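You operate a simulated robot arm through the tools that you are given. There is no shell and no other tool. Be economical: measure what you need, move in short steps, check, and stop when the job is done.

The job below is to be done with a simulated robot arm. You get a single attempt, and the scene is never put back.

JOB
Wind a full bobbin with the thread that the note names.
Fine: Spool in its cup, bobbin on its seat, switch on, press the green button once. Watch it fill, then switch off. Leave the dial.
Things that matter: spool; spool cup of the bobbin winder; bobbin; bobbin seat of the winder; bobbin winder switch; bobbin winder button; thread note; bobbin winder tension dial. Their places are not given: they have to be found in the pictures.

The check looks at the end state, three seconds after you hand in, the way a careful person would. Anything else that was tipped, shoved, dropped, spilled or broken makes it a failure.

ROBOT AND FRAMES
A 6-joint arm with a two-finger parallel gripper, fixed in place. Base frame: the origin is at the foot of the arm, x ahead of it, y to its left, z up; the work surface is at about z = 746. Readings come in mm, degrees, newtons and seconds.
With the tool pointing down near the work surface it reaches from about 280 to 740 mm from the base axis. Its first joint turns from -66.0 to 66.0 degrees. Payload 2.45 kg.
The tool frame sits at the grasp point between the pads (the TCP): z along the fingers, y along the line on which they close. The tips reach 24 mm beyond it. The gripper opens to 68 mm. The fingers are 17 mm wide and 10 mm thick; the gripper's body (40 by 70 mm) begins 41 mm behind the TCP.
Orientation is told as [roll, pitch, yaw] about the base's x, y, z axes, in that order, counted from this pose: with the fingers straight down and closing along the base's y, the tool's x points along the base's -x, its y along +y and its z along -z.

CONTROLS
- The arm moves only by the tool servo_tool. Its arguments are lists of equal length, an entry for each row: "linear": the shift along the base's x, y, z in mm, a list of three; "angular": the turn, a rotation vector about the base's x, y, z in degrees, a list of three; "hand": the closure, from 0 (fully open) to 1 (shut). In form: {"linear": [[dx, dy, dz], ...], "angular": [[wx, wy, wz], ...], "hand": [hand, ...]}. A call has 1 to 10 rows; each row shifts and turns the commanded pose from where the row before left it. Each row takes 0.2 s and may step no farther than 50 mm and 8.6 degrees from the row before; otherwise, or with a gripper value out of range, the whole call is refused. Where a pose cannot be reached the arm comes as near as it can. A force on the tool above 40 N (or 10 N above the force at the start of the call, whichever is more), or a blocked arm, ends the call early, and 0.2 s more pass. Each finger travels about 108 mm/s and halts on what it meets, pressing with about 25 N; the grip force reading is that of the motor and also rises with nothing between the fingers. The clock runs only during rows and for 0.2 s after the last one: add rows that do not move to give the fingers time. The reply holds the time, the measured pose of the TCP, the force on the tool along the base axes, the opening and the grip force, in the units named above and with some noise.
- Cameras (640 x 400 px; columns grow to the right, rows downward): "scene" is fixed at [158.1, 425.9, 1435.4]; the picture's right is [-0.75, -0.66, 0.00], its down [-0.55, 0.63, -0.55] and it looks along [0.36, -0.42, -0.83] (base axes); focal length 375 px, centre (320, 200). "wrist" rides on the gripper at [-32, 0, -39] in the tool frame; the picture's right is [0.00, -1.00, 0.00], its down [0.97, 0.00, -0.24] and it looks along [0.24, 0.00, 0.97] (tool axes); focal length 218 px, centre (320, 200).
- camera(camera): a new picture of that camera. It takes no simulated time.
- point_at(camera, pixels): there is no depth. For up to 12 entries [column, row, z] of the newest picture of that camera ("zoom" is the newest enlarged one), the place [x, y] in the base frame at which the ray of that pixel passes the height z, good to about 2 mm. It takes no simulated time.
- close_up(camera, box): a new picture of the part [left, top, right, bottom] of that camera's present view, enlarged. It takes no simulated time.
- job_done(): hands the job in; it is judged then, once.

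Work in short steps. Measure before you move; look again where a grasp or a placing could have gone wrong, and mend it. You have 80 turns and 34 pictures in all, those below and enlarged ones among them. Open the gripper and draw the arm clear of the work before you hand the job in, unless the task says otherwise; then end with one line.

The tools are called after "Emit:" as a command line: name --argument value ..., lists and objects as JSON in quotes. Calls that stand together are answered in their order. servo_tool: Moves the arm, as the interface text tells. Its arguments: {"type":"object","properties":{"linear":{"type":"array","items":{"type":"array","items":{"type":"number"}}},"angular":{"type":"array","items":{"type":"array","items":{"type":"number"}}},"hand":{"type":"array","items":{"type":"number"}}},"required":["linear","angular","hand"]} The other tools are called the same way: camera (camera) takes a picture; point_at (camera, pixels) gives the place at which the rays of pixels pass given heights; close_up (camera, box) takes an enlarged picture of a part of a camera's view; job_done () hands the job in.

At the start:

```text
t: 0.0
ee_pos: [380.3, 211.9, 1082.2]
orientation: [0.0, 0.0, 0.0]
contact_force: [-0.1, 0.0, -0.3]
gripper_width: 68.2
gripper_force: 0.1
```

scene: 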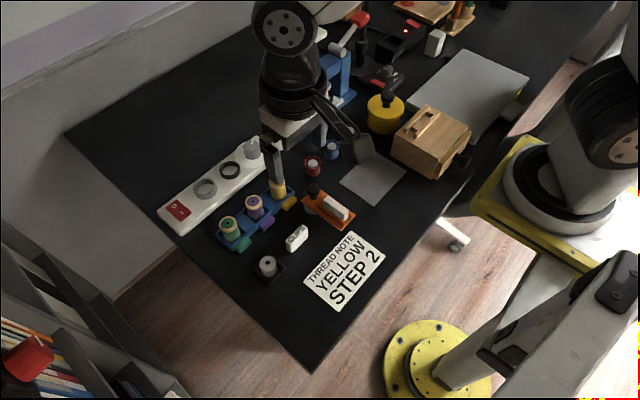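
wrist: 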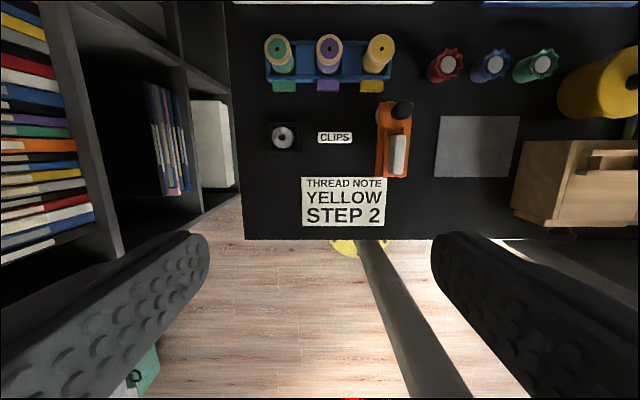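

The note reads YELLOW / STEP 2; the winder is the white box around (210,185) in the scene picture, with the spools below it. I take enlarged views of those.

Emit:
close_up --camera "scene" --box '[150, 120, 310, 220]'

Emit:
close_up --camera "wrist" --box '[230, 0, 430, 125]'

Emit:
close_up --camera "scene" --box '[200, 180, 360, 280]'

```text
4.00 times, centred on (230, 170) of scene
```

zoom: 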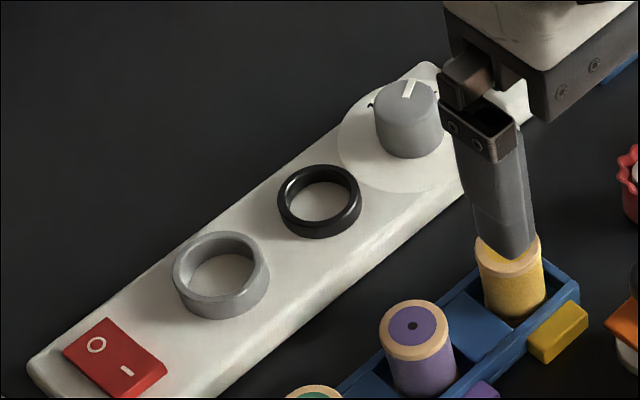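

```text
3.20 times, centred on (330, 62) of wrist
```

zoom: 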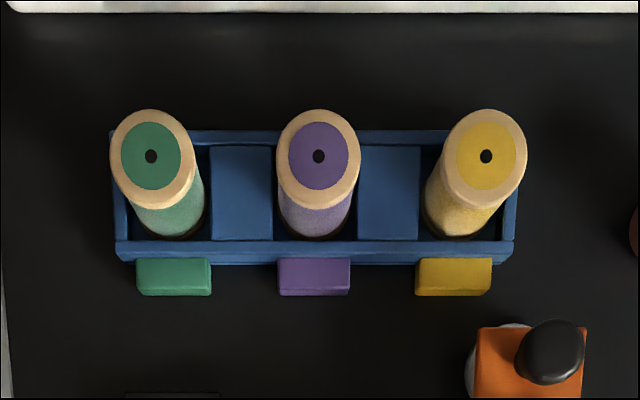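

```text
4.00 times, centred on (280, 230) of scene
```

zoom: 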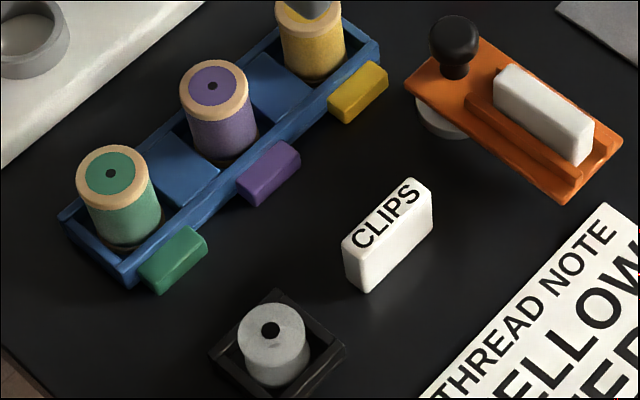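

I measure where these lie: rings, switch, spools and bobbin from the scene picture (spool tops roughly 50 mm up, ring rims ~40).

Emit:
point_at --camera "scene" --pixels '[[205, 189, 780], [230, 170, 780], [252, 147, 790], [178, 210, 775], [228, 224, 800], [253, 201, 800], [267, 262, 780], [277, 191, 790], [158, 211, 746], [186, 233, 746]]'

Emit:
point_at --camera "wrist" --pixels '[[277, 48, 800], [329, 48, 800], [381, 48, 800], [283, 135, 780], [277, 70, 746], [329, 70, 746], [376, 70, 746], [332, 2, 746]]'

```text
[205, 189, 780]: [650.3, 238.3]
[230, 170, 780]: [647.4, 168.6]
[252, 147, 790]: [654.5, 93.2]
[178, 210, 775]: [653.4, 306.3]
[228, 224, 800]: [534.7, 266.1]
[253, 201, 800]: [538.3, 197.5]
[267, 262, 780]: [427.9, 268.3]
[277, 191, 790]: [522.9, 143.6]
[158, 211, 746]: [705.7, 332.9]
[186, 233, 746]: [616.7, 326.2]
```

```text
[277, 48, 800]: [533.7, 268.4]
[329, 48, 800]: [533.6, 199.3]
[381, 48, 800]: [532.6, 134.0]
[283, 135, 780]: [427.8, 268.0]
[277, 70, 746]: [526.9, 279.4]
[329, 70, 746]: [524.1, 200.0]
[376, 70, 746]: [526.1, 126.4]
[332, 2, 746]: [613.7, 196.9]
```

The winder lies along y at x≈650 (rings at y≈238 and y≈169, dial at y≈93, switch at y≈306). I move to view it from above with the wrist camera.

Emit:
servo_tool --linear '[[45, -5, -15], [45, -5, -15], [45, -5, -15], [45, -5, -15], [40, -5, -15], [0, 0, 0]]' --angular '[[0, 0, 0], [0, 0, 0], [0, 0, 0], [0, 0, 0], [0, 0, 0], [0, 0, 0]]' --hand '[0, 0, 0, 0, 0, 0]'

Emit:
camera --camera "wrist"

Emit:
close_up --camera "scene" --box '[200, 80, 360, 180]'

```text
t: 1.4
ee_pos: [602.1, 187.1, 1007.2]
orientation: [0.0, 0.0, 0.0]
contact_force: [-0.6, 0.4, -0.1]
gripper_width: 68.1
gripper_force: 0.0
```

```text
28 pictures are left
```

wrist: 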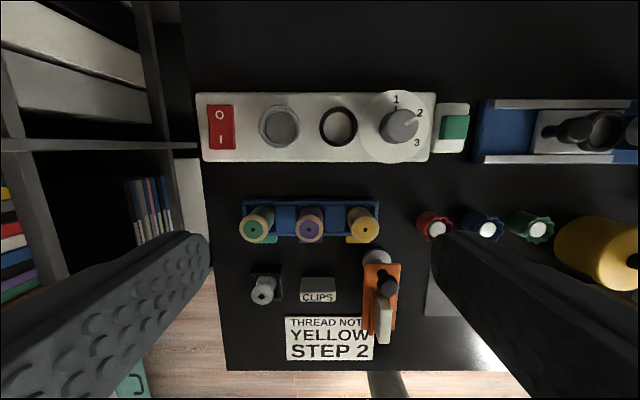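

```text
4.00 times, centred on (280, 130) of scene
```

zoom: 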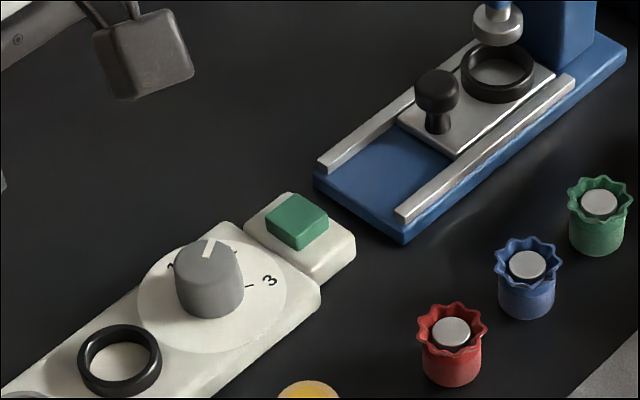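

The dial already points at 2; the green button is at (453,127). I enlarge the rings and the spools/bobbin to measure their diameters.

Emit:
close_up --camera "wrist" --box '[190, 80, 350, 180]'

Emit:
point_at --camera "zoom" --pixels '[[274, 188, 780], [443, 186, 780], [436, 186, 780], [520, 188, 780], [350, 105, 780], [350, 270, 780], [594, 105, 780], [594, 264, 780], [594, 188, 780], [670, 188, 780], [100, 130, 780], [150, 240, 780]]'

Emit:
point_at --camera "wrist" --pixels '[[453, 126, 775], [220, 127, 775], [221, 113, 775], [221, 139, 775], [365, 231, 800], [264, 291, 780], [400, 125, 790], [363, 230, 790]]'

Emit:
close_up --camera "wrist" --box '[230, 190, 410, 302]'

```text
4.00 times, centred on (270, 130) of wrist
```

zoom: 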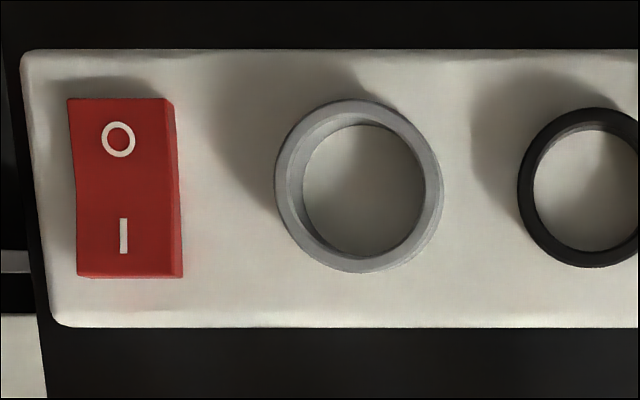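

```text
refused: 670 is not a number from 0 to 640
```

```text
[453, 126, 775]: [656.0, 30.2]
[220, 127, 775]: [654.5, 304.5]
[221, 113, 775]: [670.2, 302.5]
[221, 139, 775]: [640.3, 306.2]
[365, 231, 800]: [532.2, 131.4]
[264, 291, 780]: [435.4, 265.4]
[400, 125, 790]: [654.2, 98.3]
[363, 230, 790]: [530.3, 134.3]
```

```text
3.56 times, centred on (320, 246) of wrist
```

zoom: 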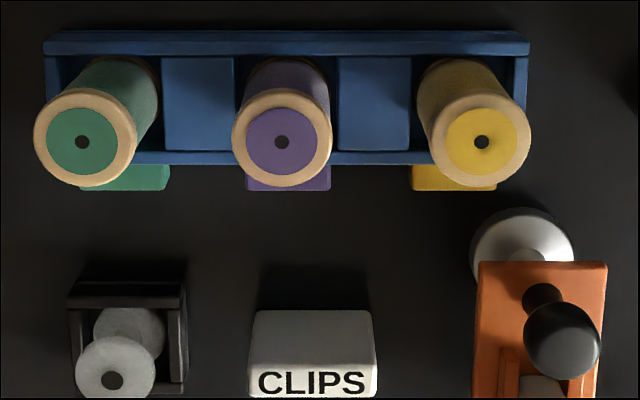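

The grey ring (inner ~40 mm) suits the spool (~34 mm), the smaller black ring suits the bobbin (~30 mm). Yellow spool top triangulates to about (532,132,800); I go above it and look again.

Emit:
servo_tool --linear '[[-35, -27, -40], [-35, -28, -45], [0, 0, -45], [0, 0, 0]]' --angular '[[0, 0, 0], [0, 0, 0], [0, 0, 0], [0, 0, 0]]' --hand '[0, 0, 0, 0]'

Emit:
camera --camera "wrist"

```text
refused: row 1 steps farther than a row can; nothing moved
```

```text
24 pictures are left
```

wrist: 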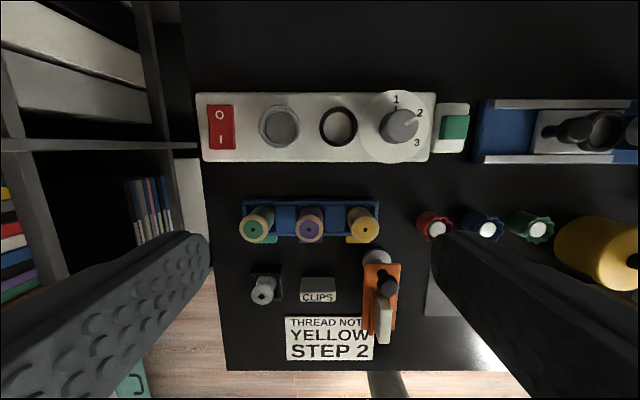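

The first row was too long (limit 50 mm); I split it into smaller steps to the same place above the yellow spool.

Emit:
servo_tool --linear '[[-24, -18, -25], [-24, -18, -25], [-22, -19, -25], [0, 0, -30], [0, 0, -32], [0, 0, 0]]' --angular '[[0, 0, 0], [0, 0, 0], [0, 0, 0], [0, 0, 0], [0, 0, 0], [0, 0, 0]]' --hand '[0, 0, 0, 0, 0, 0]'

Emit:
camera --camera "wrist"

```text
t: 2.8
ee_pos: [529.5, 134.3, 868.9]
orientation: [0.0, 0.0, -0.1]
contact_force: [0.3, -0.1, -0.9]
gripper_width: 68.3
gripper_force: 0.0
```

```text
23 pictures are left
```

wrist: 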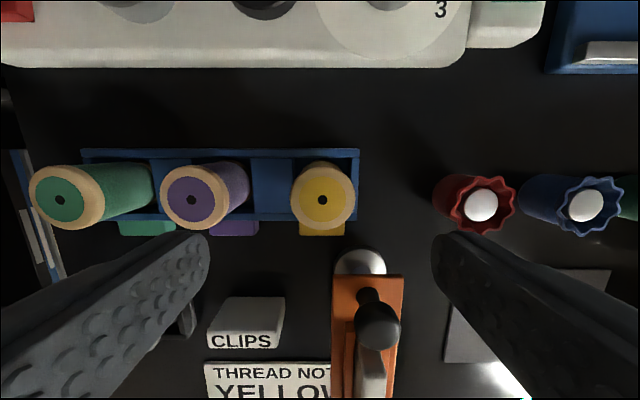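

The yellow spool's top is centred at (323,197). I compute its place at plausible top heights.

Emit:
point_at --camera "wrist" --pixels '[[323, 197, 800], [323, 197, 796], [323, 197, 804], [320, 153, 762], [321, 217, 762], [356, 190, 762], [440, 232, 790], [380, 325, 800]]'

```text
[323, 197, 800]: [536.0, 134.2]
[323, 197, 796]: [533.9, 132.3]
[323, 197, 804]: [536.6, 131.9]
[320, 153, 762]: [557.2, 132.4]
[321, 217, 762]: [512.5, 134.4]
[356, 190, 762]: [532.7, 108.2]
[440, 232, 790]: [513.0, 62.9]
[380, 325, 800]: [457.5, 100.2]
```

Spool centre is (535,132.5), top ≈800. I align, part-close the hand to keep clear of the purple spool, and descend to TCP z≈797.

Emit:
servo_tool --linear '[[5.5, -1.8, -12], [0, 0, -20], [0, 0, -20], [0, 0, -20], [0, 0, 0]]' --angular '[[0, 0, 0], [0, 0, 0], [0, 0, 0], [0, 0, 0], [0, 0, 0]]' --hand '[0.2, 0.2, 0.2, 0.2, 0.2]'

Emit:
close_up --camera "scene" --box '[220, 130, 340, 205]'

```text
t: 4.0
ee_pos: [537.2, 131.2, 797.3]
orientation: [0.0, 0.0, -0.1]
contact_force: [-0.9, 0.8, -0.2]
gripper_width: 54.4
gripper_force: 0.1
```

```text
5.33 times, centred on (280, 168) of scene
```

zoom: 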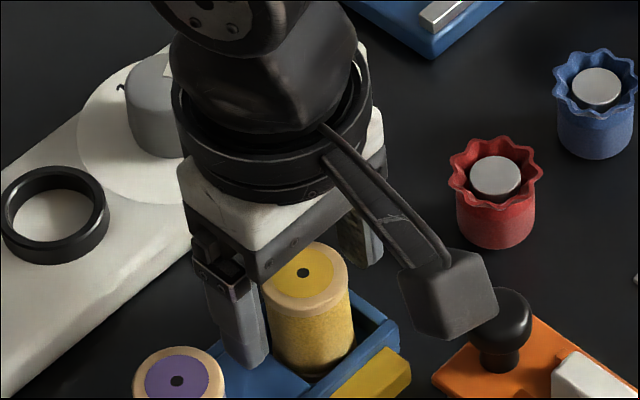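

The fingers straddle the spool's upper part. I close gently, wait for the grip, then lift.

Emit:
servo_tool --linear '[[-1.5, 0.5, 0], [0, 0, 0], [0, 0, 0]]' --angular '[[0, 0, 0], [0, 0, 0], [0, 0, 0]]' --hand '[0.6, 0.7, 0.7]'

```text
t: 4.8
ee_pos: [534.2, 130.4, 798.7]
orientation: [0.1, 0.0, 0.0]
contact_force: [0.4, -0.8, 0.0]
gripper_width: 33.9
gripper_force: 25.2
```

Held at 33.9 mm with 25 N. I lift straight up by 75 mm and view.

Emit:
servo_tool --linear '[[0, 0, 10], [0, 0, 25], [0, 0, 40], [0, 0, 0]]' --angular '[[0, 0, 0], [0, 0, 0], [0, 0, 0], [0, 0, 0]]' --hand '[0.7, 0.7, 0.7, 0.7]'

Emit:
camera --camera "scene"

```text
t: 5.8
ee_pos: [538.1, 130.4, 873.0]
orientation: [0.0, 0.1, 0.0]
contact_force: [0.2, -0.9, -0.6]
gripper_width: 33.8
gripper_force: 25.1
```

```text
21 pictures are left
```

scene: 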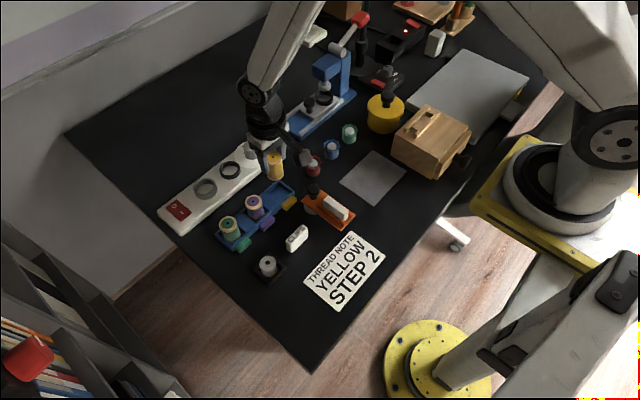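

The spool is held, the tray undisturbed. I go to stand off in front of the grey cup with the camera seeing it.

Emit:
servo_tool --linear '[[0, 0, 17], [20, 26, 0], [20, 26, 0], [20, 26, 0], [22, 27, 0], [0, 0, 0]]' --angular '[[0, 0, 0], [0, 0, 0], [0, 0, 0], [0, 0, 0], [0, 0, 0], [0, 0, 0]]' --hand '[0.7, 0.7, 0.7, 0.7, 0.7, 0.7]'

Emit:
camera --camera "wrist"

```text
t: 7.2
ee_pos: [617.9, 235.7, 889.9]
orientation: [0.0, 0.0, 0.0]
contact_force: [0.1, 0.2, -0.6]
gripper_width: 34.0
gripper_force: 25.0
```

```text
20 pictures are left
```

wrist: 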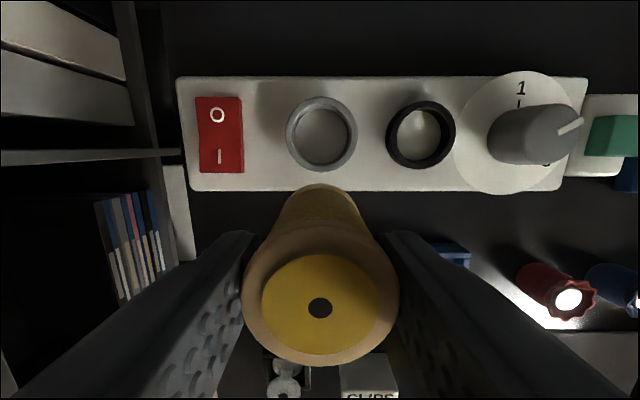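

The cup centre is at (322,134) and the black seat at (421,134). I compute both at rim and deck heights.

Emit:
point_at --camera "wrist" --pixels '[[322, 134, 780], [322, 134, 775], [287, 134, 780], [357, 134, 780], [421, 134, 780], [386, 134, 780], [456, 134, 780], [320, 135, 766], [220, 148, 780], [220, 158, 780], [218, 116, 780], [606, 134, 780]]'

Emit:
point_at --camera "scene" --pixels '[[205.25, 186.75, 780], [229.75, 169, 780], [205.25, 186.75, 772], [229.75, 169, 772], [165.5, 212, 760]]'

```text
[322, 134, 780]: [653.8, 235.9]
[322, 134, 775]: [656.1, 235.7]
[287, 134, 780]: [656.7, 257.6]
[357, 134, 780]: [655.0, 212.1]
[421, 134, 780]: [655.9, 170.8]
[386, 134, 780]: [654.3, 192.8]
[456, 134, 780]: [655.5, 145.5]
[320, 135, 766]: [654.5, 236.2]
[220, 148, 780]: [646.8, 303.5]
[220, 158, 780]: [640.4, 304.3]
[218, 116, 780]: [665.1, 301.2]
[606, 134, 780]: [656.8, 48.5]
```

```text
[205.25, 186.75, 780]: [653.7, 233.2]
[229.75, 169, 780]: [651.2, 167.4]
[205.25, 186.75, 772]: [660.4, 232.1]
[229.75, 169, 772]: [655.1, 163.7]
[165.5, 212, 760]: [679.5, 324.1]
```

Cup centre ≈ (655,235.5), seat ≈ (655,169.5). I go over the cup with the spool's bottom ~20 mm above the rim and look.

Emit:
servo_tool --linear '[[18, 0, 0], [19, 0, 0], [0, 0, -20], [0, 0, -20], [0, 0, 0]]' --angular '[[0, 0, 0], [0, 0, 0], [0, 0, 0], [0, 0, 0], [0, 0, 0]]' --hand '[0.7, 0.7, 0.7, 0.7, 0.7]'

Emit:
close_up --camera "scene" --box '[150, 120, 270, 195]'

Emit:
camera --camera "wrist"

```text
t: 8.4
ee_pos: [653.5, 235.5, 850.4]
orientation: [0.0, 0.0, 0.0]
contact_force: [-0.9, -0.6, -0.9]
gripper_width: 33.9
gripper_force: 24.7
```

```text
5.33 times, centred on (210, 158) of scene
```

zoom: 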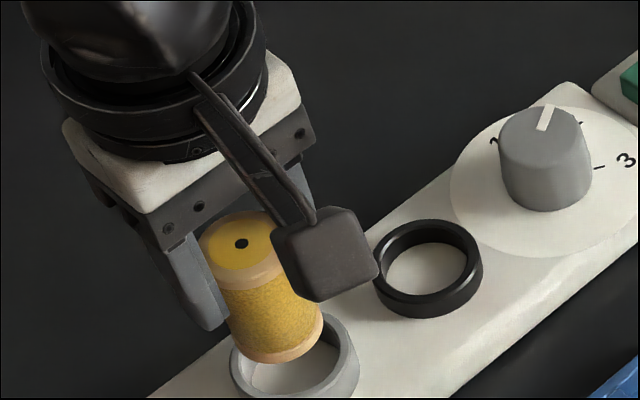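

```text
18 pictures are left
```

wrist: 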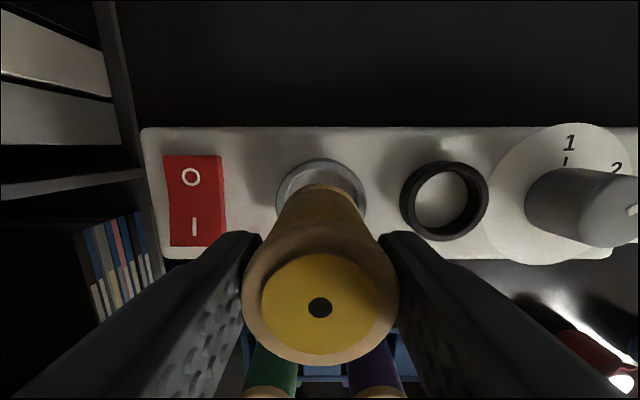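

In y the spool lines up with the cup (both ≈320). I check the x alignment: cup row ≈201 versus spool-top row 307.

Emit:
point_at --camera "wrist" --pixels '[[321, 201, 780], [321, 201, 777], [444, 201, 780], [320, 307, 852], [320, 307, 855], [320, 307, 850], [321, 158, 780], [444, 160, 780], [444, 242, 780]]'

Emit:
point_at --camera "zoom" --pixels '[[241, 243, 852], [276, 340, 803], [294, 358, 780], [429, 262, 780], [241, 243, 855]]'

```text
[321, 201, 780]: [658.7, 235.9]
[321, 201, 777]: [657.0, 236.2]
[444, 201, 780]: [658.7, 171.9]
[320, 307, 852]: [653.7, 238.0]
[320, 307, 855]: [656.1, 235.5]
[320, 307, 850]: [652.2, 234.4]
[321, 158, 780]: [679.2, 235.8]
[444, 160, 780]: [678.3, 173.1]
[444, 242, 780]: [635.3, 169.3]
```

```text
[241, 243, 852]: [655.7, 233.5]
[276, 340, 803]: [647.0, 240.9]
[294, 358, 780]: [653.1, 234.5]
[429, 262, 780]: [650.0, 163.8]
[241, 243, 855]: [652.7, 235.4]
```

I shift +2 mm in x and lower in small steps, watching the force.

Emit:
servo_tool --linear '[[2, 0, -10], [0, 0, -8], [0, 0, -6], [0, 0, -4], [0, 0, -3]]' --angular '[[0, 0, 0], [0, 0, 0], [0, 0, 0], [0, 0, 0], [0, 0, 0]]' --hand '[0.7, 0.7, 0.7, 0.7, 0.7]'

Emit:
close_up --camera "scene" --box '[150, 120, 270, 195]'

```text
t: 9.6
ee_pos: [654.8, 234.6, 817.7]
orientation: [0.0, 0.0, 0.1]
contact_force: [-0.3, -0.1, -0.9]
gripper_width: 33.9
gripper_force: 24.7
```

```text
5.33 times, centred on (210, 158) of scene
```

zoom: 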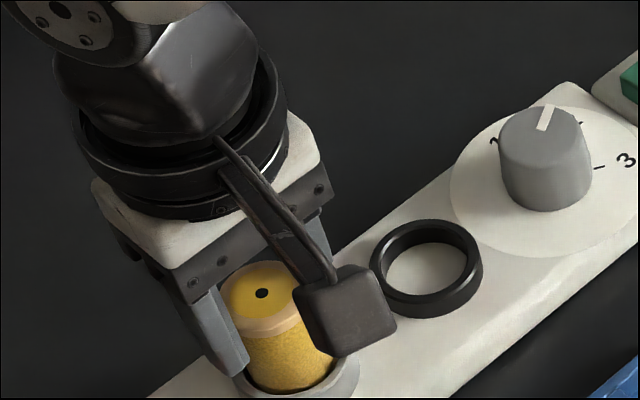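

The spool's foot is inside the cup without force. I continue in 2 mm steps until contact.

Emit:
servo_tool --linear '[[0, 0, -2], [0, 0, -2], [0, 0, 0]]' --angular '[[0, 0, 0], [0, 0, 0], [0, 0, 0]]' --hand '[0.7, 0.7, 0.7]'

```text
t: 10.4
ee_pos: [656.2, 235.4, 815.4]
orientation: [0.0, 0.1, 0.1]
contact_force: [0.0, -0.2, -0.9]
gripper_width: 33.8
gripper_force: 24.3
```

No contact yet; two more small steps.

Emit:
servo_tool --linear '[[0, 0, -1.5], [0, 0, -1.5], [0, 0, 0]]' --angular '[[0, 0, 0], [0, 0, 0], [0, 0, 0]]' --hand '[0.7, 0.7, 0.7]'

```text
t: 11.2
ee_pos: [656.5, 236.9, 813.1]
orientation: [0.1, -0.2, 0.1]
contact_force: [-1.7, -0.4, 12.6]
gripper_width: 33.8
gripper_force: 25.4
```

Contact at 12.6 N up: the spool sits on the cup floor. I open slightly, rise and look.

Emit:
servo_tool --linear '[[0, 0, 0.8], [0, 0, 0], [0, 0, 0], [0, 0, 20], [0, 0, 30], [0, 0, 30], [0, 0, 20], [0, 0, 0]]' --angular '[[0, 0, 0], [0, 0, 0], [0, 0, 0], [0, 0, 0], [0, 0, 0], [0, 0, 0], [0, 0, 0], [0, 0, 0]]' --hand '[0.4, 0.2, 0.2, 0.2, 0.2, 0.2, 0.2, 0.2]'

Emit:
camera --camera "wrist"

```text
t: 13.0
ee_pos: [656.6, 235.7, 913.7]
orientation: [0.1, -0.1, 0.0]
contact_force: [-0.4, 0.0, 0.6]
gripper_width: 54.5
gripper_force: 0.0
```

```text
16 pictures are left
```

wrist: 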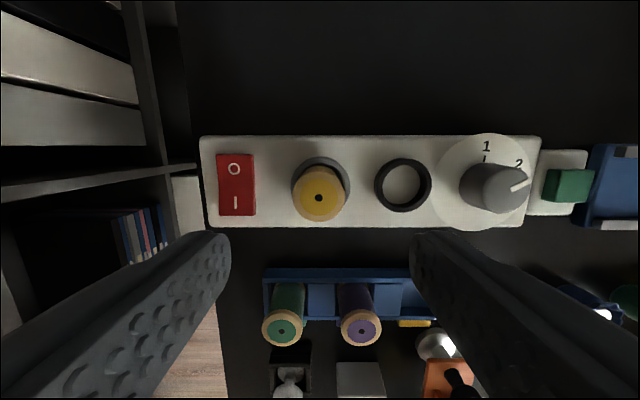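

The spool stands in the cup. From this picture I take the switch, button and seat positions, then fly to above the bobbin at about (428,268).

Emit:
point_at --camera "wrist" --pixels '[[403, 186, 780], [567, 186, 785], [567, 186, 775], [235, 170, 780], [236, 201, 780], [236, 215, 775], [236, 155, 775]]'

Emit:
servo_tool --linear '[[-46, 6, 0], [-46, 7, 0], [-46, 7, 0], [-46, 7, 0], [-42, 5, 0], [0, 0, -30], [0, 0, 0]]' --angular '[[0, 0, 0], [0, 0, 0], [0, 0, 0], [0, 0, 0], [0, 0, 0], [0, 0, 0], [0, 0, 0]]' --hand '[0.2, 0.2, 0.2, 0.2, 0.2, 0.2, 0.2]'

Emit:
camera --camera "wrist"

```text
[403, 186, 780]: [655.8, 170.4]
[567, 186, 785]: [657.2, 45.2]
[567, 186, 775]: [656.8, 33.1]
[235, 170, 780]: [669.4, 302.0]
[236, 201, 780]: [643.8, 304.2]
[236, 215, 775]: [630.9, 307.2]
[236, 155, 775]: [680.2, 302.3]
```

```text
t: 14.6
ee_pos: [429.5, 269.3, 883.2]
orientation: [0.0, 0.0, 0.0]
contact_force: [-0.3, 0.0, -0.2]
gripper_width: 54.4
gripper_force: 0.0
```

```text
15 pictures are left
```

wrist: 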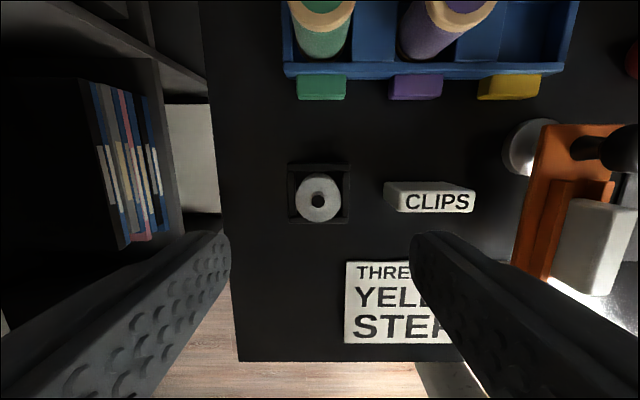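

The bobbin top is at (318,198) in its square tray. I check how far it stands out of the tray from the scene camera.

Emit:
close_up --camera "scene" --box '[228, 235, 308, 285]'

Emit:
point_at --camera "wrist" --pixels '[[318, 198, 780], [318, 198, 775], [318, 198, 770], [289, 165, 756], [350, 165, 756], [289, 223, 756], [350, 223, 756], [385, 195, 770], [297, 198, 780], [342, 198, 780]]'

```text
8.00 times, centred on (268, 260) of scene
```

zoom: 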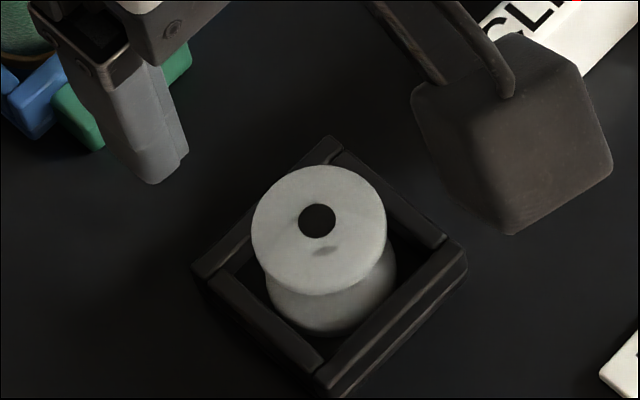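

```text
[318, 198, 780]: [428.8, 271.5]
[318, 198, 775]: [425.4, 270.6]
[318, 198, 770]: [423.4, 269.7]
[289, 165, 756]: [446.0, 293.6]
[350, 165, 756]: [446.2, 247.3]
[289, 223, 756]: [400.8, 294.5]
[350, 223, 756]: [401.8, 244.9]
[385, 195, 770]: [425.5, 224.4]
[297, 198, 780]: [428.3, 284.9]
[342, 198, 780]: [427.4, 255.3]
```

I triangulate the bobbin's top from the scene view (hole at (317,221) zoom) and the tray rim.

Emit:
point_at --camera "zoom" --pixels '[[317, 223, 780], [317, 223, 775], [317, 223, 770], [317, 223, 765], [330, 138, 756], [193, 268, 756], [468, 262, 756], [328, 395, 756], [332, 305, 756]]'

```text
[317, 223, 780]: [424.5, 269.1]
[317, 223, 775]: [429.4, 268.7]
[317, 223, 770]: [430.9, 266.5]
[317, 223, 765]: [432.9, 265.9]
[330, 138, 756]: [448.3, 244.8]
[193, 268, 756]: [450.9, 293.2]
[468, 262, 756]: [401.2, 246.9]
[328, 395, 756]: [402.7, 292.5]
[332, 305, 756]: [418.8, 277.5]
```

Bobbin top ≈ (426.5,269,778), tray rim ≈756. I descend with the hand at 0.3 (≈48 mm) to z≈790 so that the tips reach ~12 mm below the bobbin's top, and check.

Emit:
servo_tool --linear '[[-2.8, 1.6, -20], [0, 0, -30], [0, 0, -25], [0, 0, -18], [0, 0, 0]]' --angular '[[0, 0, 0], [0, 0, 0], [0, 0, 0], [0, 0, 0], [0, 0, 0]]' --hand '[0.3, 0.3, 0.3, 0.3, 0.3]'

Emit:
close_up --camera "scene" --box '[228, 235, 308, 285]'

Emit:
camera --camera "wrist"

```text
t: 15.8
ee_pos: [426.8, 269.4, 788.3]
orientation: [0.1, 0.0, -0.1]
contact_force: [-0.9, -0.1, 0.1]
gripper_width: 47.5
gripper_force: 0.0
```

```text
8.00 times, centred on (268, 260) of scene
```

zoom: 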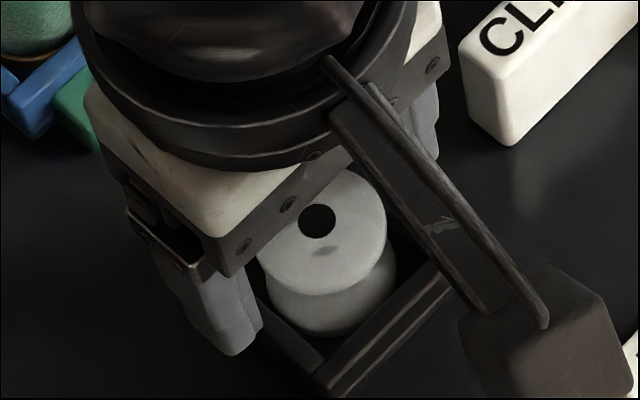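

```text
12 pictures are left
```

wrist: 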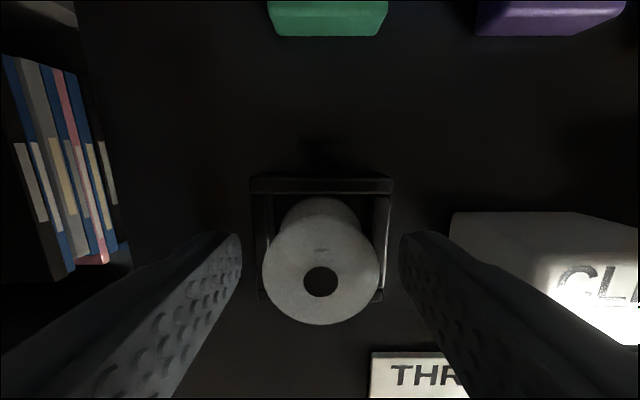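

The bobbin is centred between the fingers (disk 262–379). I close on it.

Emit:
servo_tool --linear '[[0, 0, 0], [0, 0, 0], [0, 0, 0]]' --angular '[[0, 0, 0], [0, 0, 0], [0, 0, 0]]' --hand '[0.5, 0.75, 0.75]'

```text
t: 16.6
ee_pos: [425.7, 271.1, 789.6]
orientation: [0.0, 0.1, 0.0]
contact_force: [-0.7, -0.3, -0.1]
gripper_width: 30.3
gripper_force: 25.2
```

Held at 30.3 mm. I lift 100 mm and fly to a stand-off in front of the black seat.

Emit:
servo_tool --linear '[[0, 0, 10], [0, 0, 40], [0, 0, 45], [40, -20, 5], [40, -20, 0], [40, -20, 0], [40, -20, 0], [33.5, -19.2, 0], [0, 0, 0]]' --angular '[[0, 0, 0], [0, 0, 0], [0, 0, 0], [0, 0, 0], [0, 0, 0], [0, 0, 0], [0, 0, 0], [0, 0, 0], [0, 0, 0]]' --hand '[0.75, 0.75, 0.75, 0.75, 0.75, 0.75, 0.75, 0.75, 0.75]'

Emit:
close_up --camera "wrist" --box '[240, 100, 480, 250]'

```text
t: 18.6
ee_pos: [621.7, 170.6, 890.6]
orientation: [-0.1, 0.0, -0.1]
contact_force: [-0.3, 0.7, -0.5]
gripper_width: 30.2
gripper_force: 24.9
```

```text
2.67 times, centred on (360, 175) of wrist
```

zoom: 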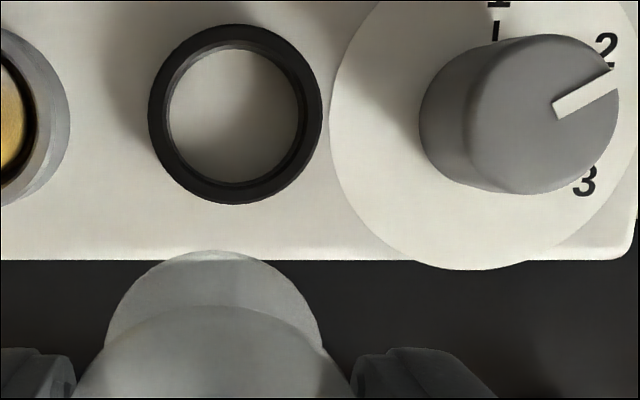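

The ring's centre appears at zoom (235,115). I compute its place.

Emit:
point_at --camera "zoom" --pixels '[[235, 115, 778], [148, 115, 778], [323, 115, 778], [235, 25, 778], [235, 204, 778], [235, 115, 775], [212, 330, 850], [235, 115, 781]]'

```text
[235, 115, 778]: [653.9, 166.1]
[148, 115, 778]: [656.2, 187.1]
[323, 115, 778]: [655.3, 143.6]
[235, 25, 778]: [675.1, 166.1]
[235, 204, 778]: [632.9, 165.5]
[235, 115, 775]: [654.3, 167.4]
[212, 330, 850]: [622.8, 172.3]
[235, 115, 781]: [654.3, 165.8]
```

Ring centre ≈ (654.5,166.3). I move over it, lower to z≈840 and recheck alignment.

Emit:
servo_tool --linear '[[17, -2, 0], [18, -1.7, 0], [0, 0, -25], [0, 0, -25], [0, 0, 0]]' --angular '[[0, 0, 0], [0, 0, 0], [0, 0, 0], [0, 0, 0], [0, 0, 0]]' --hand '[0.75, 0.75, 0.75, 0.75, 0.75]'

Emit:
close_up --camera "wrist" --box '[220, 160, 420, 285]'

Emit:
close_up --camera "scene" --box '[180, 120, 276, 180]'

```text
t: 19.8
ee_pos: [654.4, 167.1, 842.3]
orientation: [-0.1, 0.0, -0.1]
contact_force: [0.6, -0.8, -0.9]
gripper_width: 30.0
gripper_force: 25.1
```

```text
3.20 times, centred on (320, 222) of wrist
```

zoom: 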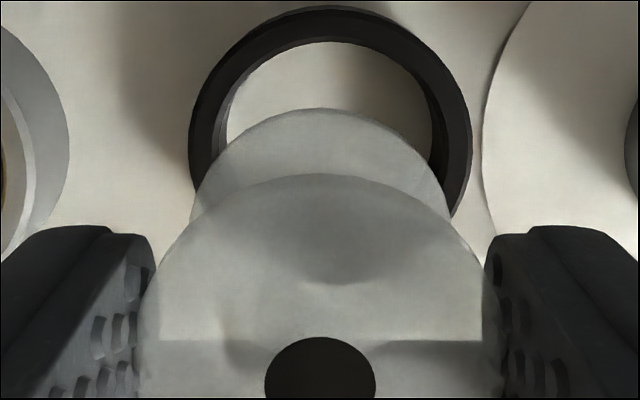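

```text
6.67 times, centred on (228, 150) of scene
```

zoom: 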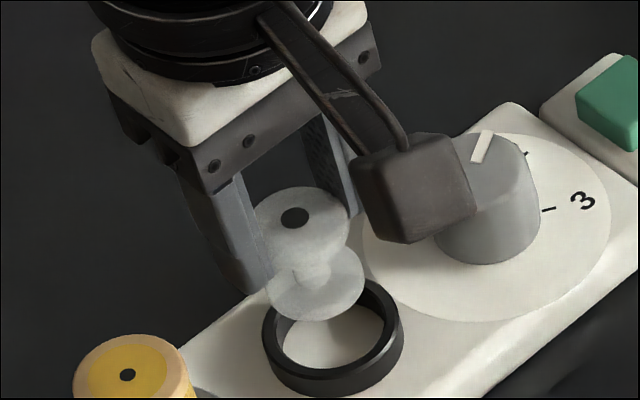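

The ring centre (330) lies ~10 zoom px right of the bobbin (320), i.e. ~1.5 mm to −y. I check x with point_at.

Emit:
point_at --camera "wrist" --pixels '[[323, 162, 778], [320, 275, 828], [320, 214.5, 828], [320, 193.6, 801], [278.7, 202, 778], [367.8, 202, 778]]'

Emit:
point_at --camera "zoom" --pixels '[[295, 218, 828], [333, 328, 778], [333, 328, 780], [316, 282, 802]]'

```text
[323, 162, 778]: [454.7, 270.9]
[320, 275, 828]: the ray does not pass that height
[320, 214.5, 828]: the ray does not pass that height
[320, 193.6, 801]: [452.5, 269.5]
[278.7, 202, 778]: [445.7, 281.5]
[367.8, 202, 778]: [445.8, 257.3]
```

```text
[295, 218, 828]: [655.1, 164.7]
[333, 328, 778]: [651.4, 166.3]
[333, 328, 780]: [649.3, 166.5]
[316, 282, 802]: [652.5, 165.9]
```

Clearance is about 3 mm per side; I shift +0.7 in x and −1.5 in y and lower gently.

Emit:
servo_tool --linear '[[0.7, -1.5, 0], [0, 0, -10], [0, 0, -8], [0, 0, -5], [0, 0, -3], [0, 0, -2], [0, 0, 0]]' --angular '[[0, 0, 0], [0, 0, 0], [0, 0, 0], [0, 0, 0], [0, 0, 0], [0, 0, 0], [0, 0, 0]]' --hand '[0.75, 0.75, 0.75, 0.75, 0.75, 0.75, 0.75]'

Emit:
close_up --camera "scene" --box '[180, 120, 276, 180]'

```text
t: 21.4
ee_pos: [655.7, 163.9, 812.4]
orientation: [0.0, -0.1, 0.0]
contact_force: [0.3, -0.2, -0.5]
gripper_width: 30.3
gripper_force: 25.4
```

```text
6.67 times, centred on (228, 150) of scene
```

zoom: 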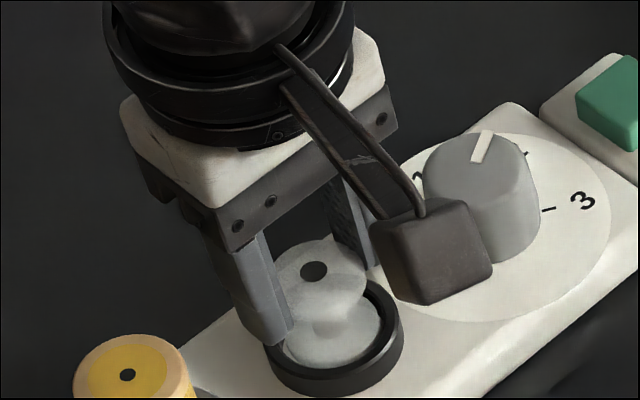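

The lower flange is entering the ring without force. I continue in small steps to contact.

Emit:
servo_tool --linear '[[0, 0, -2], [0, 0, -2], [0, 0, -1.5], [0, 0, 0]]' --angular '[[0, 0, 0], [0, 0, 0], [0, 0, 0], [0, 0, 0]]' --hand '[0.75, 0.75, 0.75, 0.75]'

```text
t: 22.4
ee_pos: [655.2, 165.1, 806.7]
orientation: [0.0, 0.1, -0.1]
contact_force: [0.0, 0.5, 0.9]
gripper_width: 30.0
gripper_force: 25.1
```

Still free; further 1 mm steps.

Emit:
servo_tool --linear '[[0, 0, -1], [0, 0, -1], [0, 0, 0]]' --angular '[[0, 0, 0], [0, 0, 0], [0, 0, 0]]' --hand '[0.75, 0.75, 0.75]'

```text
t: 23.2
ee_pos: [656.1, 165.4, 805.3]
orientation: [0.0, -0.1, 0.0]
contact_force: [-0.4, 0.0, 4.4]
gripper_width: 30.3
gripper_force: 24.7
```

Contact just begins (4.4 N) at the expected height of ≈805. I release, rise straight up and look.

Emit:
servo_tool --linear '[[0, 0, 0], [0, 0, 0], [0, 0, 0], [0, 0, 20], [0, 0, 30], [0, 0, 40], [0, 0, 0]]' --angular '[[0, 0, 0], [0, 0, 0], [0, 0, 0], [0, 0, 0], [0, 0, 0], [0, 0, 0], [0, 0, 0]]' --hand '[0.5, 0.3, 0.3, 0.3, 0.3, 0.3, 0.3]'

Emit:
camera --camera "wrist"

```text
t: 24.8
ee_pos: [657.1, 163.8, 893.4]
orientation: [0.0, -0.1, 0.0]
contact_force: [1.3, 0.2, -0.3]
gripper_width: 47.5
gripper_force: 0.0
```

```text
7 pictures are left
```

wrist: 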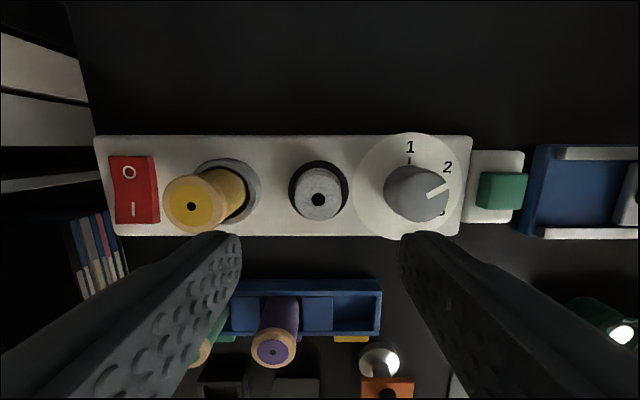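

The bobbin sits in the black seat (318,198), the spool in its cup. Next I fly over the switch's "I" end at about (640,304) with closed fingers.

Emit:
servo_tool --linear '[[-4, 35, 0], [-4, 35, 0], [-4, 35, 0], [-3.7, 34.2, 0], [0, 0, -30], [0, 0, -25], [0, 0, 0]]' --angular '[[0, 0, 0], [0, 0, 0], [0, 0, 0], [0, 0, 0], [0, 0, 0], [0, 0, 0], [0, 0, 0]]' --hand '[1, 1, 1, 1, 1, 1, 1]'

Emit:
close_up --camera "scene" --box '[140, 150, 236, 210]'

```text
t: 26.4
ee_pos: [639.7, 305.3, 837.8]
orientation: [0.0, 0.0, 0.0]
contact_force: [-0.9, 0.8, -0.7]
gripper_width: 0.0
gripper_force: 23.6
```

```text
6.67 times, centred on (188, 180) of scene
```

zoom: 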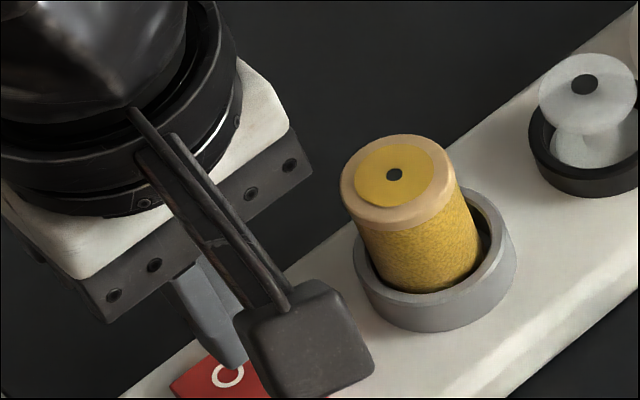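

The tips are above the switch's lower ("I") half. I press down in small steps and watch the force.

Emit:
servo_tool --linear '[[0, 0, -12], [0, 0, -8], [0, 0, -4], [0, 0, -3], [0, 0, -3], [0, 0, 0]]' --angular '[[0, 0, 0], [0, 0, 0], [0, 0, 0], [0, 0, 0], [0, 0, 0], [0, 0, 0]]' --hand '[1, 1, 1, 1, 1, 1]'

```text
t: 27.8
ee_pos: [639.8, 304.9, 808.7]
orientation: [0.1, 0.0, -0.1]
contact_force: [-0.1, -0.4, 0.3]
gripper_width: 0.0
gripper_force: 23.5
```

No contact yet (tips ≈785); continue down.

Emit:
servo_tool --linear '[[0, 0, -2], [0, 0, -2], [0, 0, -2], [0, 0, -2], [0, 0, 0]]' --angular '[[0, 0, 0], [0, 0, 0], [0, 0, 0], [0, 0, 0], [0, 0, 0]]' --hand '[1, 1, 1, 1, 1]'

```text
t: 29.0
ee_pos: [641.4, 304.2, 802.6]
orientation: [0.0, 0.1, 0.0]
contact_force: [-0.3, 0.0, 0.1]
gripper_width: 0.0
gripper_force: 23.8
```

Emit:
servo_tool --linear '[[0, 0, -2], [0, 0, -2], [0, 0, -2], [0, 0, 0]]' --angular '[[0, 0, 0], [0, 0, 0], [0, 0, 0], [0, 0, 0]]' --hand '[1, 1, 1, 1]'

```text
t: 30.0
ee_pos: [641.1, 305.0, 795.2]
orientation: [0.0, 0.0, 0.0]
contact_force: [0.2, 0.7, -1.0]
gripper_width: 0.3
gripper_force: 23.5
```

Tips are now ≈771 and still free; I go on in small steps.

Emit:
servo_tool --linear '[[0, 0, -1.5], [0, 0, -1.5], [0, 0, -1.5], [0, 0, 0]]' --angular '[[0, 0, 0], [0, 0, 0], [0, 0, 0], [0, 0, 0]]' --hand '[1, 1, 1, 1]'

```text
t: 31.0
ee_pos: [642.5, 306.1, 795.7]
orientation: [0.1, 0.0, 0.0]
contact_force: [-2.9, -1.7, 6.5]
gripper_width: 0.0
gripper_force: 23.6
stopped in row 4: the force on the tool passed its limit (the readings are from after the stop); the commanded pose is now the measured one
```

The press met firm resistance and stopped. I rise, pull back and look at the switch.

Emit:
servo_tool --linear '[[0, 0, 15], [0, 0, 40], [0, 0, 45], [-40, 0, 0], [-30, 0, 0], [0, 0, 0]]' --angular '[[0, 0, 0], [0, 0, 0], [0, 0, 0], [0, 0, 0], [0, 0, 0], [0, 0, 0]]' --hand '[1, 1, 1, 1, 1, 1]'

Emit:
close_up --camera "scene" --box '[150, 120, 310, 220]'

```text
t: 32.4
ee_pos: [572.1, 305.3, 892.9]
orientation: [0.1, -0.1, 0.0]
contact_force: [-0.5, -0.4, -0.5]
gripper_width: 0.0
gripper_force: 23.6
```

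```text
4.00 times, centred on (230, 170) of scene
```

zoom: 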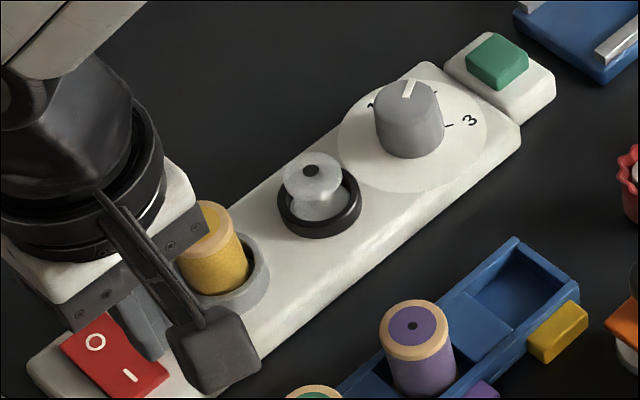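

The rocker has flipped: its "I" end is down, "O" end up. Now I triangulate the green button: zoom (498,55) in the scene, and ≈(500,190) in the last wrist picture.

Emit:
point_at --camera "zoom" --pixels '[[498, 55, 770], [498, 55, 775], [498, 55, 780], [498, 55, 785]]'

Emit:
point_at --camera "wrist" --pixels '[[508, 191, 770], [508, 191, 775], [508, 191, 780], [508, 191, 785]]'

```text
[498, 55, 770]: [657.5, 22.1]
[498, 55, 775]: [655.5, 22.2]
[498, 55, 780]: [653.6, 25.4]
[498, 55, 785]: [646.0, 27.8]
```

```text
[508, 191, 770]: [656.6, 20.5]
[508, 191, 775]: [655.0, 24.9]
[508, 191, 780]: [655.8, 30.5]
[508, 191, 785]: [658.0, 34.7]
```

Button top ≈ (655.5,24,774). I fly there at height with closed fingers and stop a little above it.

Emit:
servo_tool --linear '[[14, -40, 0], [14, -40, 0], [14, -40, 0], [14, -40, 0], [14, -40, 0], [13.5, -41, 0], [0, -41, 0], [0, 0, -40], [0, 0, -35], [0, 0, 0]]' --angular '[[0, 0, 0], [0, 0, 0], [0, 0, 0], [0, 0, 0], [0, 0, 0], [0, 0, 0], [0, 0, 0], [0, 0, 0], [0, 0, 0], [0, 0, 0]]' --hand '[1, 1, 1, 1, 1, 1, 1, 1, 1, 1]'

Emit:
close_up --camera "scene" --box '[220, 85, 316, 145]'

```text
t: 34.6
ee_pos: [654.8, 24.4, 816.7]
orientation: [0.2, 0.0, 0.0]
contact_force: [-0.1, -0.3, 0.2]
gripper_width: 0.0
gripper_force: 24.0
```

```text
6.67 times, centred on (268, 115) of scene
```

zoom: 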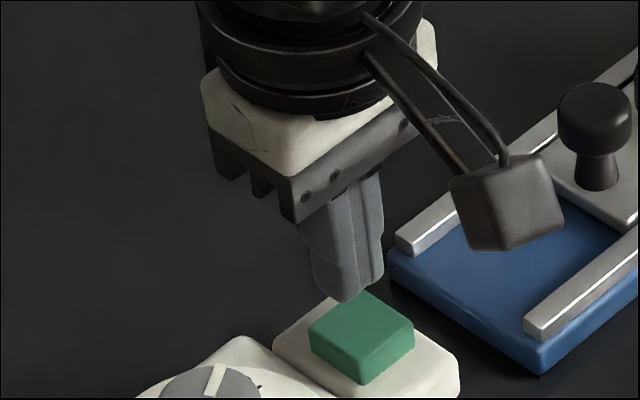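

The tips hang right above the button. I press down in small steps until the force rises.

Emit:
servo_tool --linear '[[0, 0, -6], [0, 0, -4], [0, 0, -2], [0, 0, -2], [0, 0, -2], [0, 0, -1.5], [0, 0, 0]]' --angular '[[0, 0, 0], [0, 0, 0], [0, 0, 0], [0, 0, 0], [0, 0, 0], [0, 0, 0], [0, 0, 0]]' --hand '[1, 1, 1, 1, 1, 1, 1]'

```text
t: 36.2
ee_pos: [655.0, 23.4, 802.6]
orientation: [0.1, 0.0, 0.0]
contact_force: [0.6, 0.6, 0.0]
gripper_width: 0.0
gripper_force: 23.3
```

No contact yet (tips ≈777); continue.

Emit:
servo_tool --linear '[[0, 0, -1.5], [0, 0, -1.5], [0, 0, -1.5], [0, 0, -1.5]]' --angular '[[0, 0, 0], [0, 0, 0], [0, 0, 0], [0, 0, 0]]' --hand '[1, 1, 1, 1]'

```text
t: 37.2
ee_pos: [655.6, 23.6, 795.8]
orientation: [0.1, -0.1, 0.0]
contact_force: [-0.5, 1.1, 1.5]
gripper_width: 0.0
gripper_force: 23.8
```

A first hint of contact (1.5 N); I push on.

Emit:
servo_tool --linear '[[0, 0, -1.5], [0, 0, -1.5], [0, 0, -1]]' --angular '[[0, 0, 0], [0, 0, 0], [0, 0, 0]]' --hand '[1, 1, 1]'

```text
t: 38.0
ee_pos: [655.6, 24.0, 791.1]
orientation: [0.2, -0.1, 0.0]
contact_force: [-4.6, -1.7, 12.5]
gripper_width: 0.0
gripper_force: 23.2
```

12.5 N after ≈4 mm of travel; one more millimetre while still held, then lift.

Emit:
servo_tool --linear '[[0, 0, -1], [0, 0, 0]]' --angular '[[0, 0, 0], [0, 0, 0]]' --hand '[1, 1]'

```text
t: 38.6
ee_pos: [655.6, 25.0, 790.6]
orientation: [0.1, -0.1, -0.1]
contact_force: [-3.3, -0.5, 14.5]
gripper_width: 0.4
gripper_force: 23.8
```

I lift off and pull back in −x, so the scene camera can see the bobbin.

Emit:
servo_tool --linear '[[0, 0, 15], [0, 0, 45], [0, 0, 45], [-40, 0, 0], [-40, 0, 0], [0, 0, 0]]' --angular '[[0, 0, 0], [0, 0, 0], [0, 0, 0], [0, 0, 0], [0, 0, 0], [0, 0, 0]]' --hand '[1, 1, 1, 1, 1, 1]'

Emit:
close_up --camera "scene" --box '[160, 100, 320, 200]'

```text
t: 40.0
ee_pos: [575.0, 24.4, 897.5]
orientation: [0.1, -0.1, 0.0]
contact_force: [-0.6, 0.4, 0.4]
gripper_width: 0.1
gripper_force: 23.8
```

```text
4.00 times, centred on (240, 150) of scene
```

zoom: 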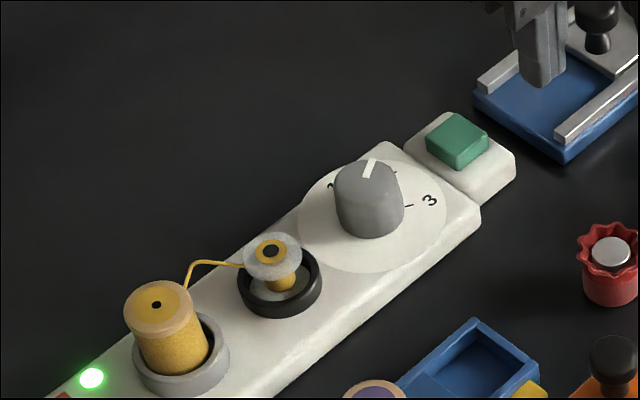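

It is winding: thread runs from spool to bobbin and a green lamp is lit. I fly back toward the switch, waiting there a little.

Emit:
servo_tool --linear '[[0, 45, 0], [0, 45, 0], [0, 45, 0], [0, 45, 0], [0, 45, 0], [0, 45, 0], [0, 10.5, 0], [0, 0, 0], [0, 0, 0], [0, 0, 0]]' --angular '[[0, 0, 0], [0, 0, 0], [0, 0, 0], [0, 0, 0], [0, 0, 0], [0, 0, 0], [0, 0, 0], [0, 0, 0], [0, 0, 0], [0, 0, 0]]' --hand '[1, 1, 1, 1, 1, 1, 1, 1, 1, 1]'

Emit:
close_up --camera "scene" --box '[150, 120, 278, 200]'

```text
t: 42.2
ee_pos: [575.7, 304.0, 895.1]
orientation: [0.2, -0.1, 0.0]
contact_force: [-0.4, 0.4, 0.3]
gripper_width: 0.1
gripper_force: 23.9
```

```text
5.00 times, centred on (214, 160) of scene
```

zoom: 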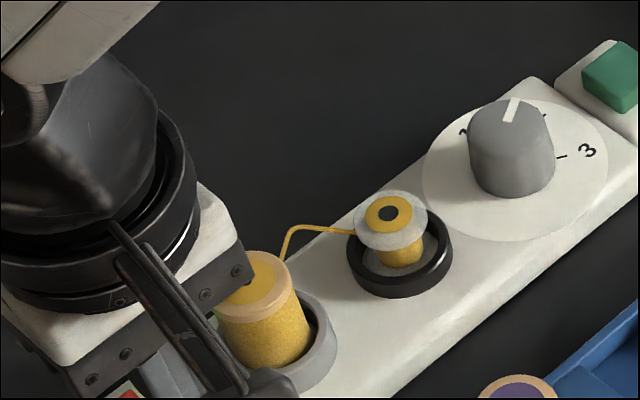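

The bobbin is filling (thread ring ≈0.64 of the flange, growing ≈0.03/s), so full would be near t≈50. I position above the "O" end (x≈666) and wait there.

Emit:
servo_tool --linear '[[30, -0.6, 0], [30, 0, 0], [30, 0, 0], [0, 0, -35], [0, 0, -32], [0, 0, 0], [0, 0, 0], [0, 0, 0], [0, 0, 0], [0, 0, 0]]' --angular '[[0, 0, 0], [0, 0, 0], [0, 0, 0], [0, 0, 0], [0, 0, 0], [0, 0, 0], [0, 0, 0], [0, 0, 0], [0, 0, 0], [0, 0, 0]]' --hand '[1, 1, 1, 1, 1, 1, 1, 1, 1, 1]'

Emit:
servo_tool --linear '[[0, 0, 0], [0, 0, 0], [0, 0, 0], [0, 0, 0], [0, 0, 0], [0, 0, 0], [0, 0, 0], [0, 0, 0], [0, 0, 0], [0, 0, 0]]' --angular '[[0, 0, 0], [0, 0, 0], [0, 0, 0], [0, 0, 0], [0, 0, 0], [0, 0, 0], [0, 0, 0], [0, 0, 0], [0, 0, 0], [0, 0, 0]]' --hand '[1, 1, 1, 1, 1, 1, 1, 1, 1, 1]'

Emit:
close_up --camera "scene" --box '[160, 130, 256, 190]'

```text
t: 44.4
ee_pos: [666.2, 303.3, 827.4]
orientation: [0.2, -0.1, -0.1]
contact_force: [-0.5, 0.6, 0.3]
gripper_width: 0.1
gripper_force: 23.6
```

```text
t: 46.6
ee_pos: [666.6, 303.1, 827.5]
orientation: [0.1, -0.1, 0.0]
contact_force: [-0.4, 0.8, 0.2]
gripper_width: 0.0
gripper_force: 23.9
```

```text
6.67 times, centred on (208, 160) of scene
```

zoom: 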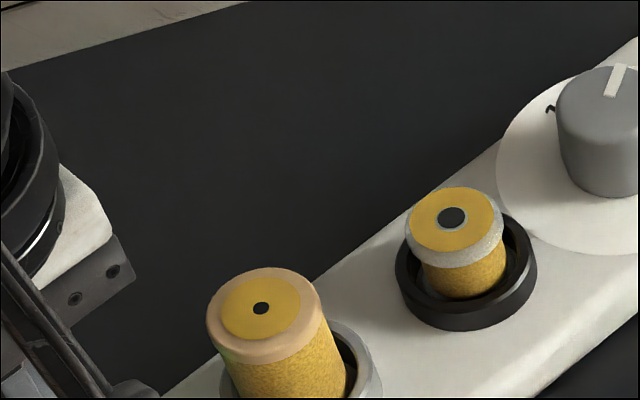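

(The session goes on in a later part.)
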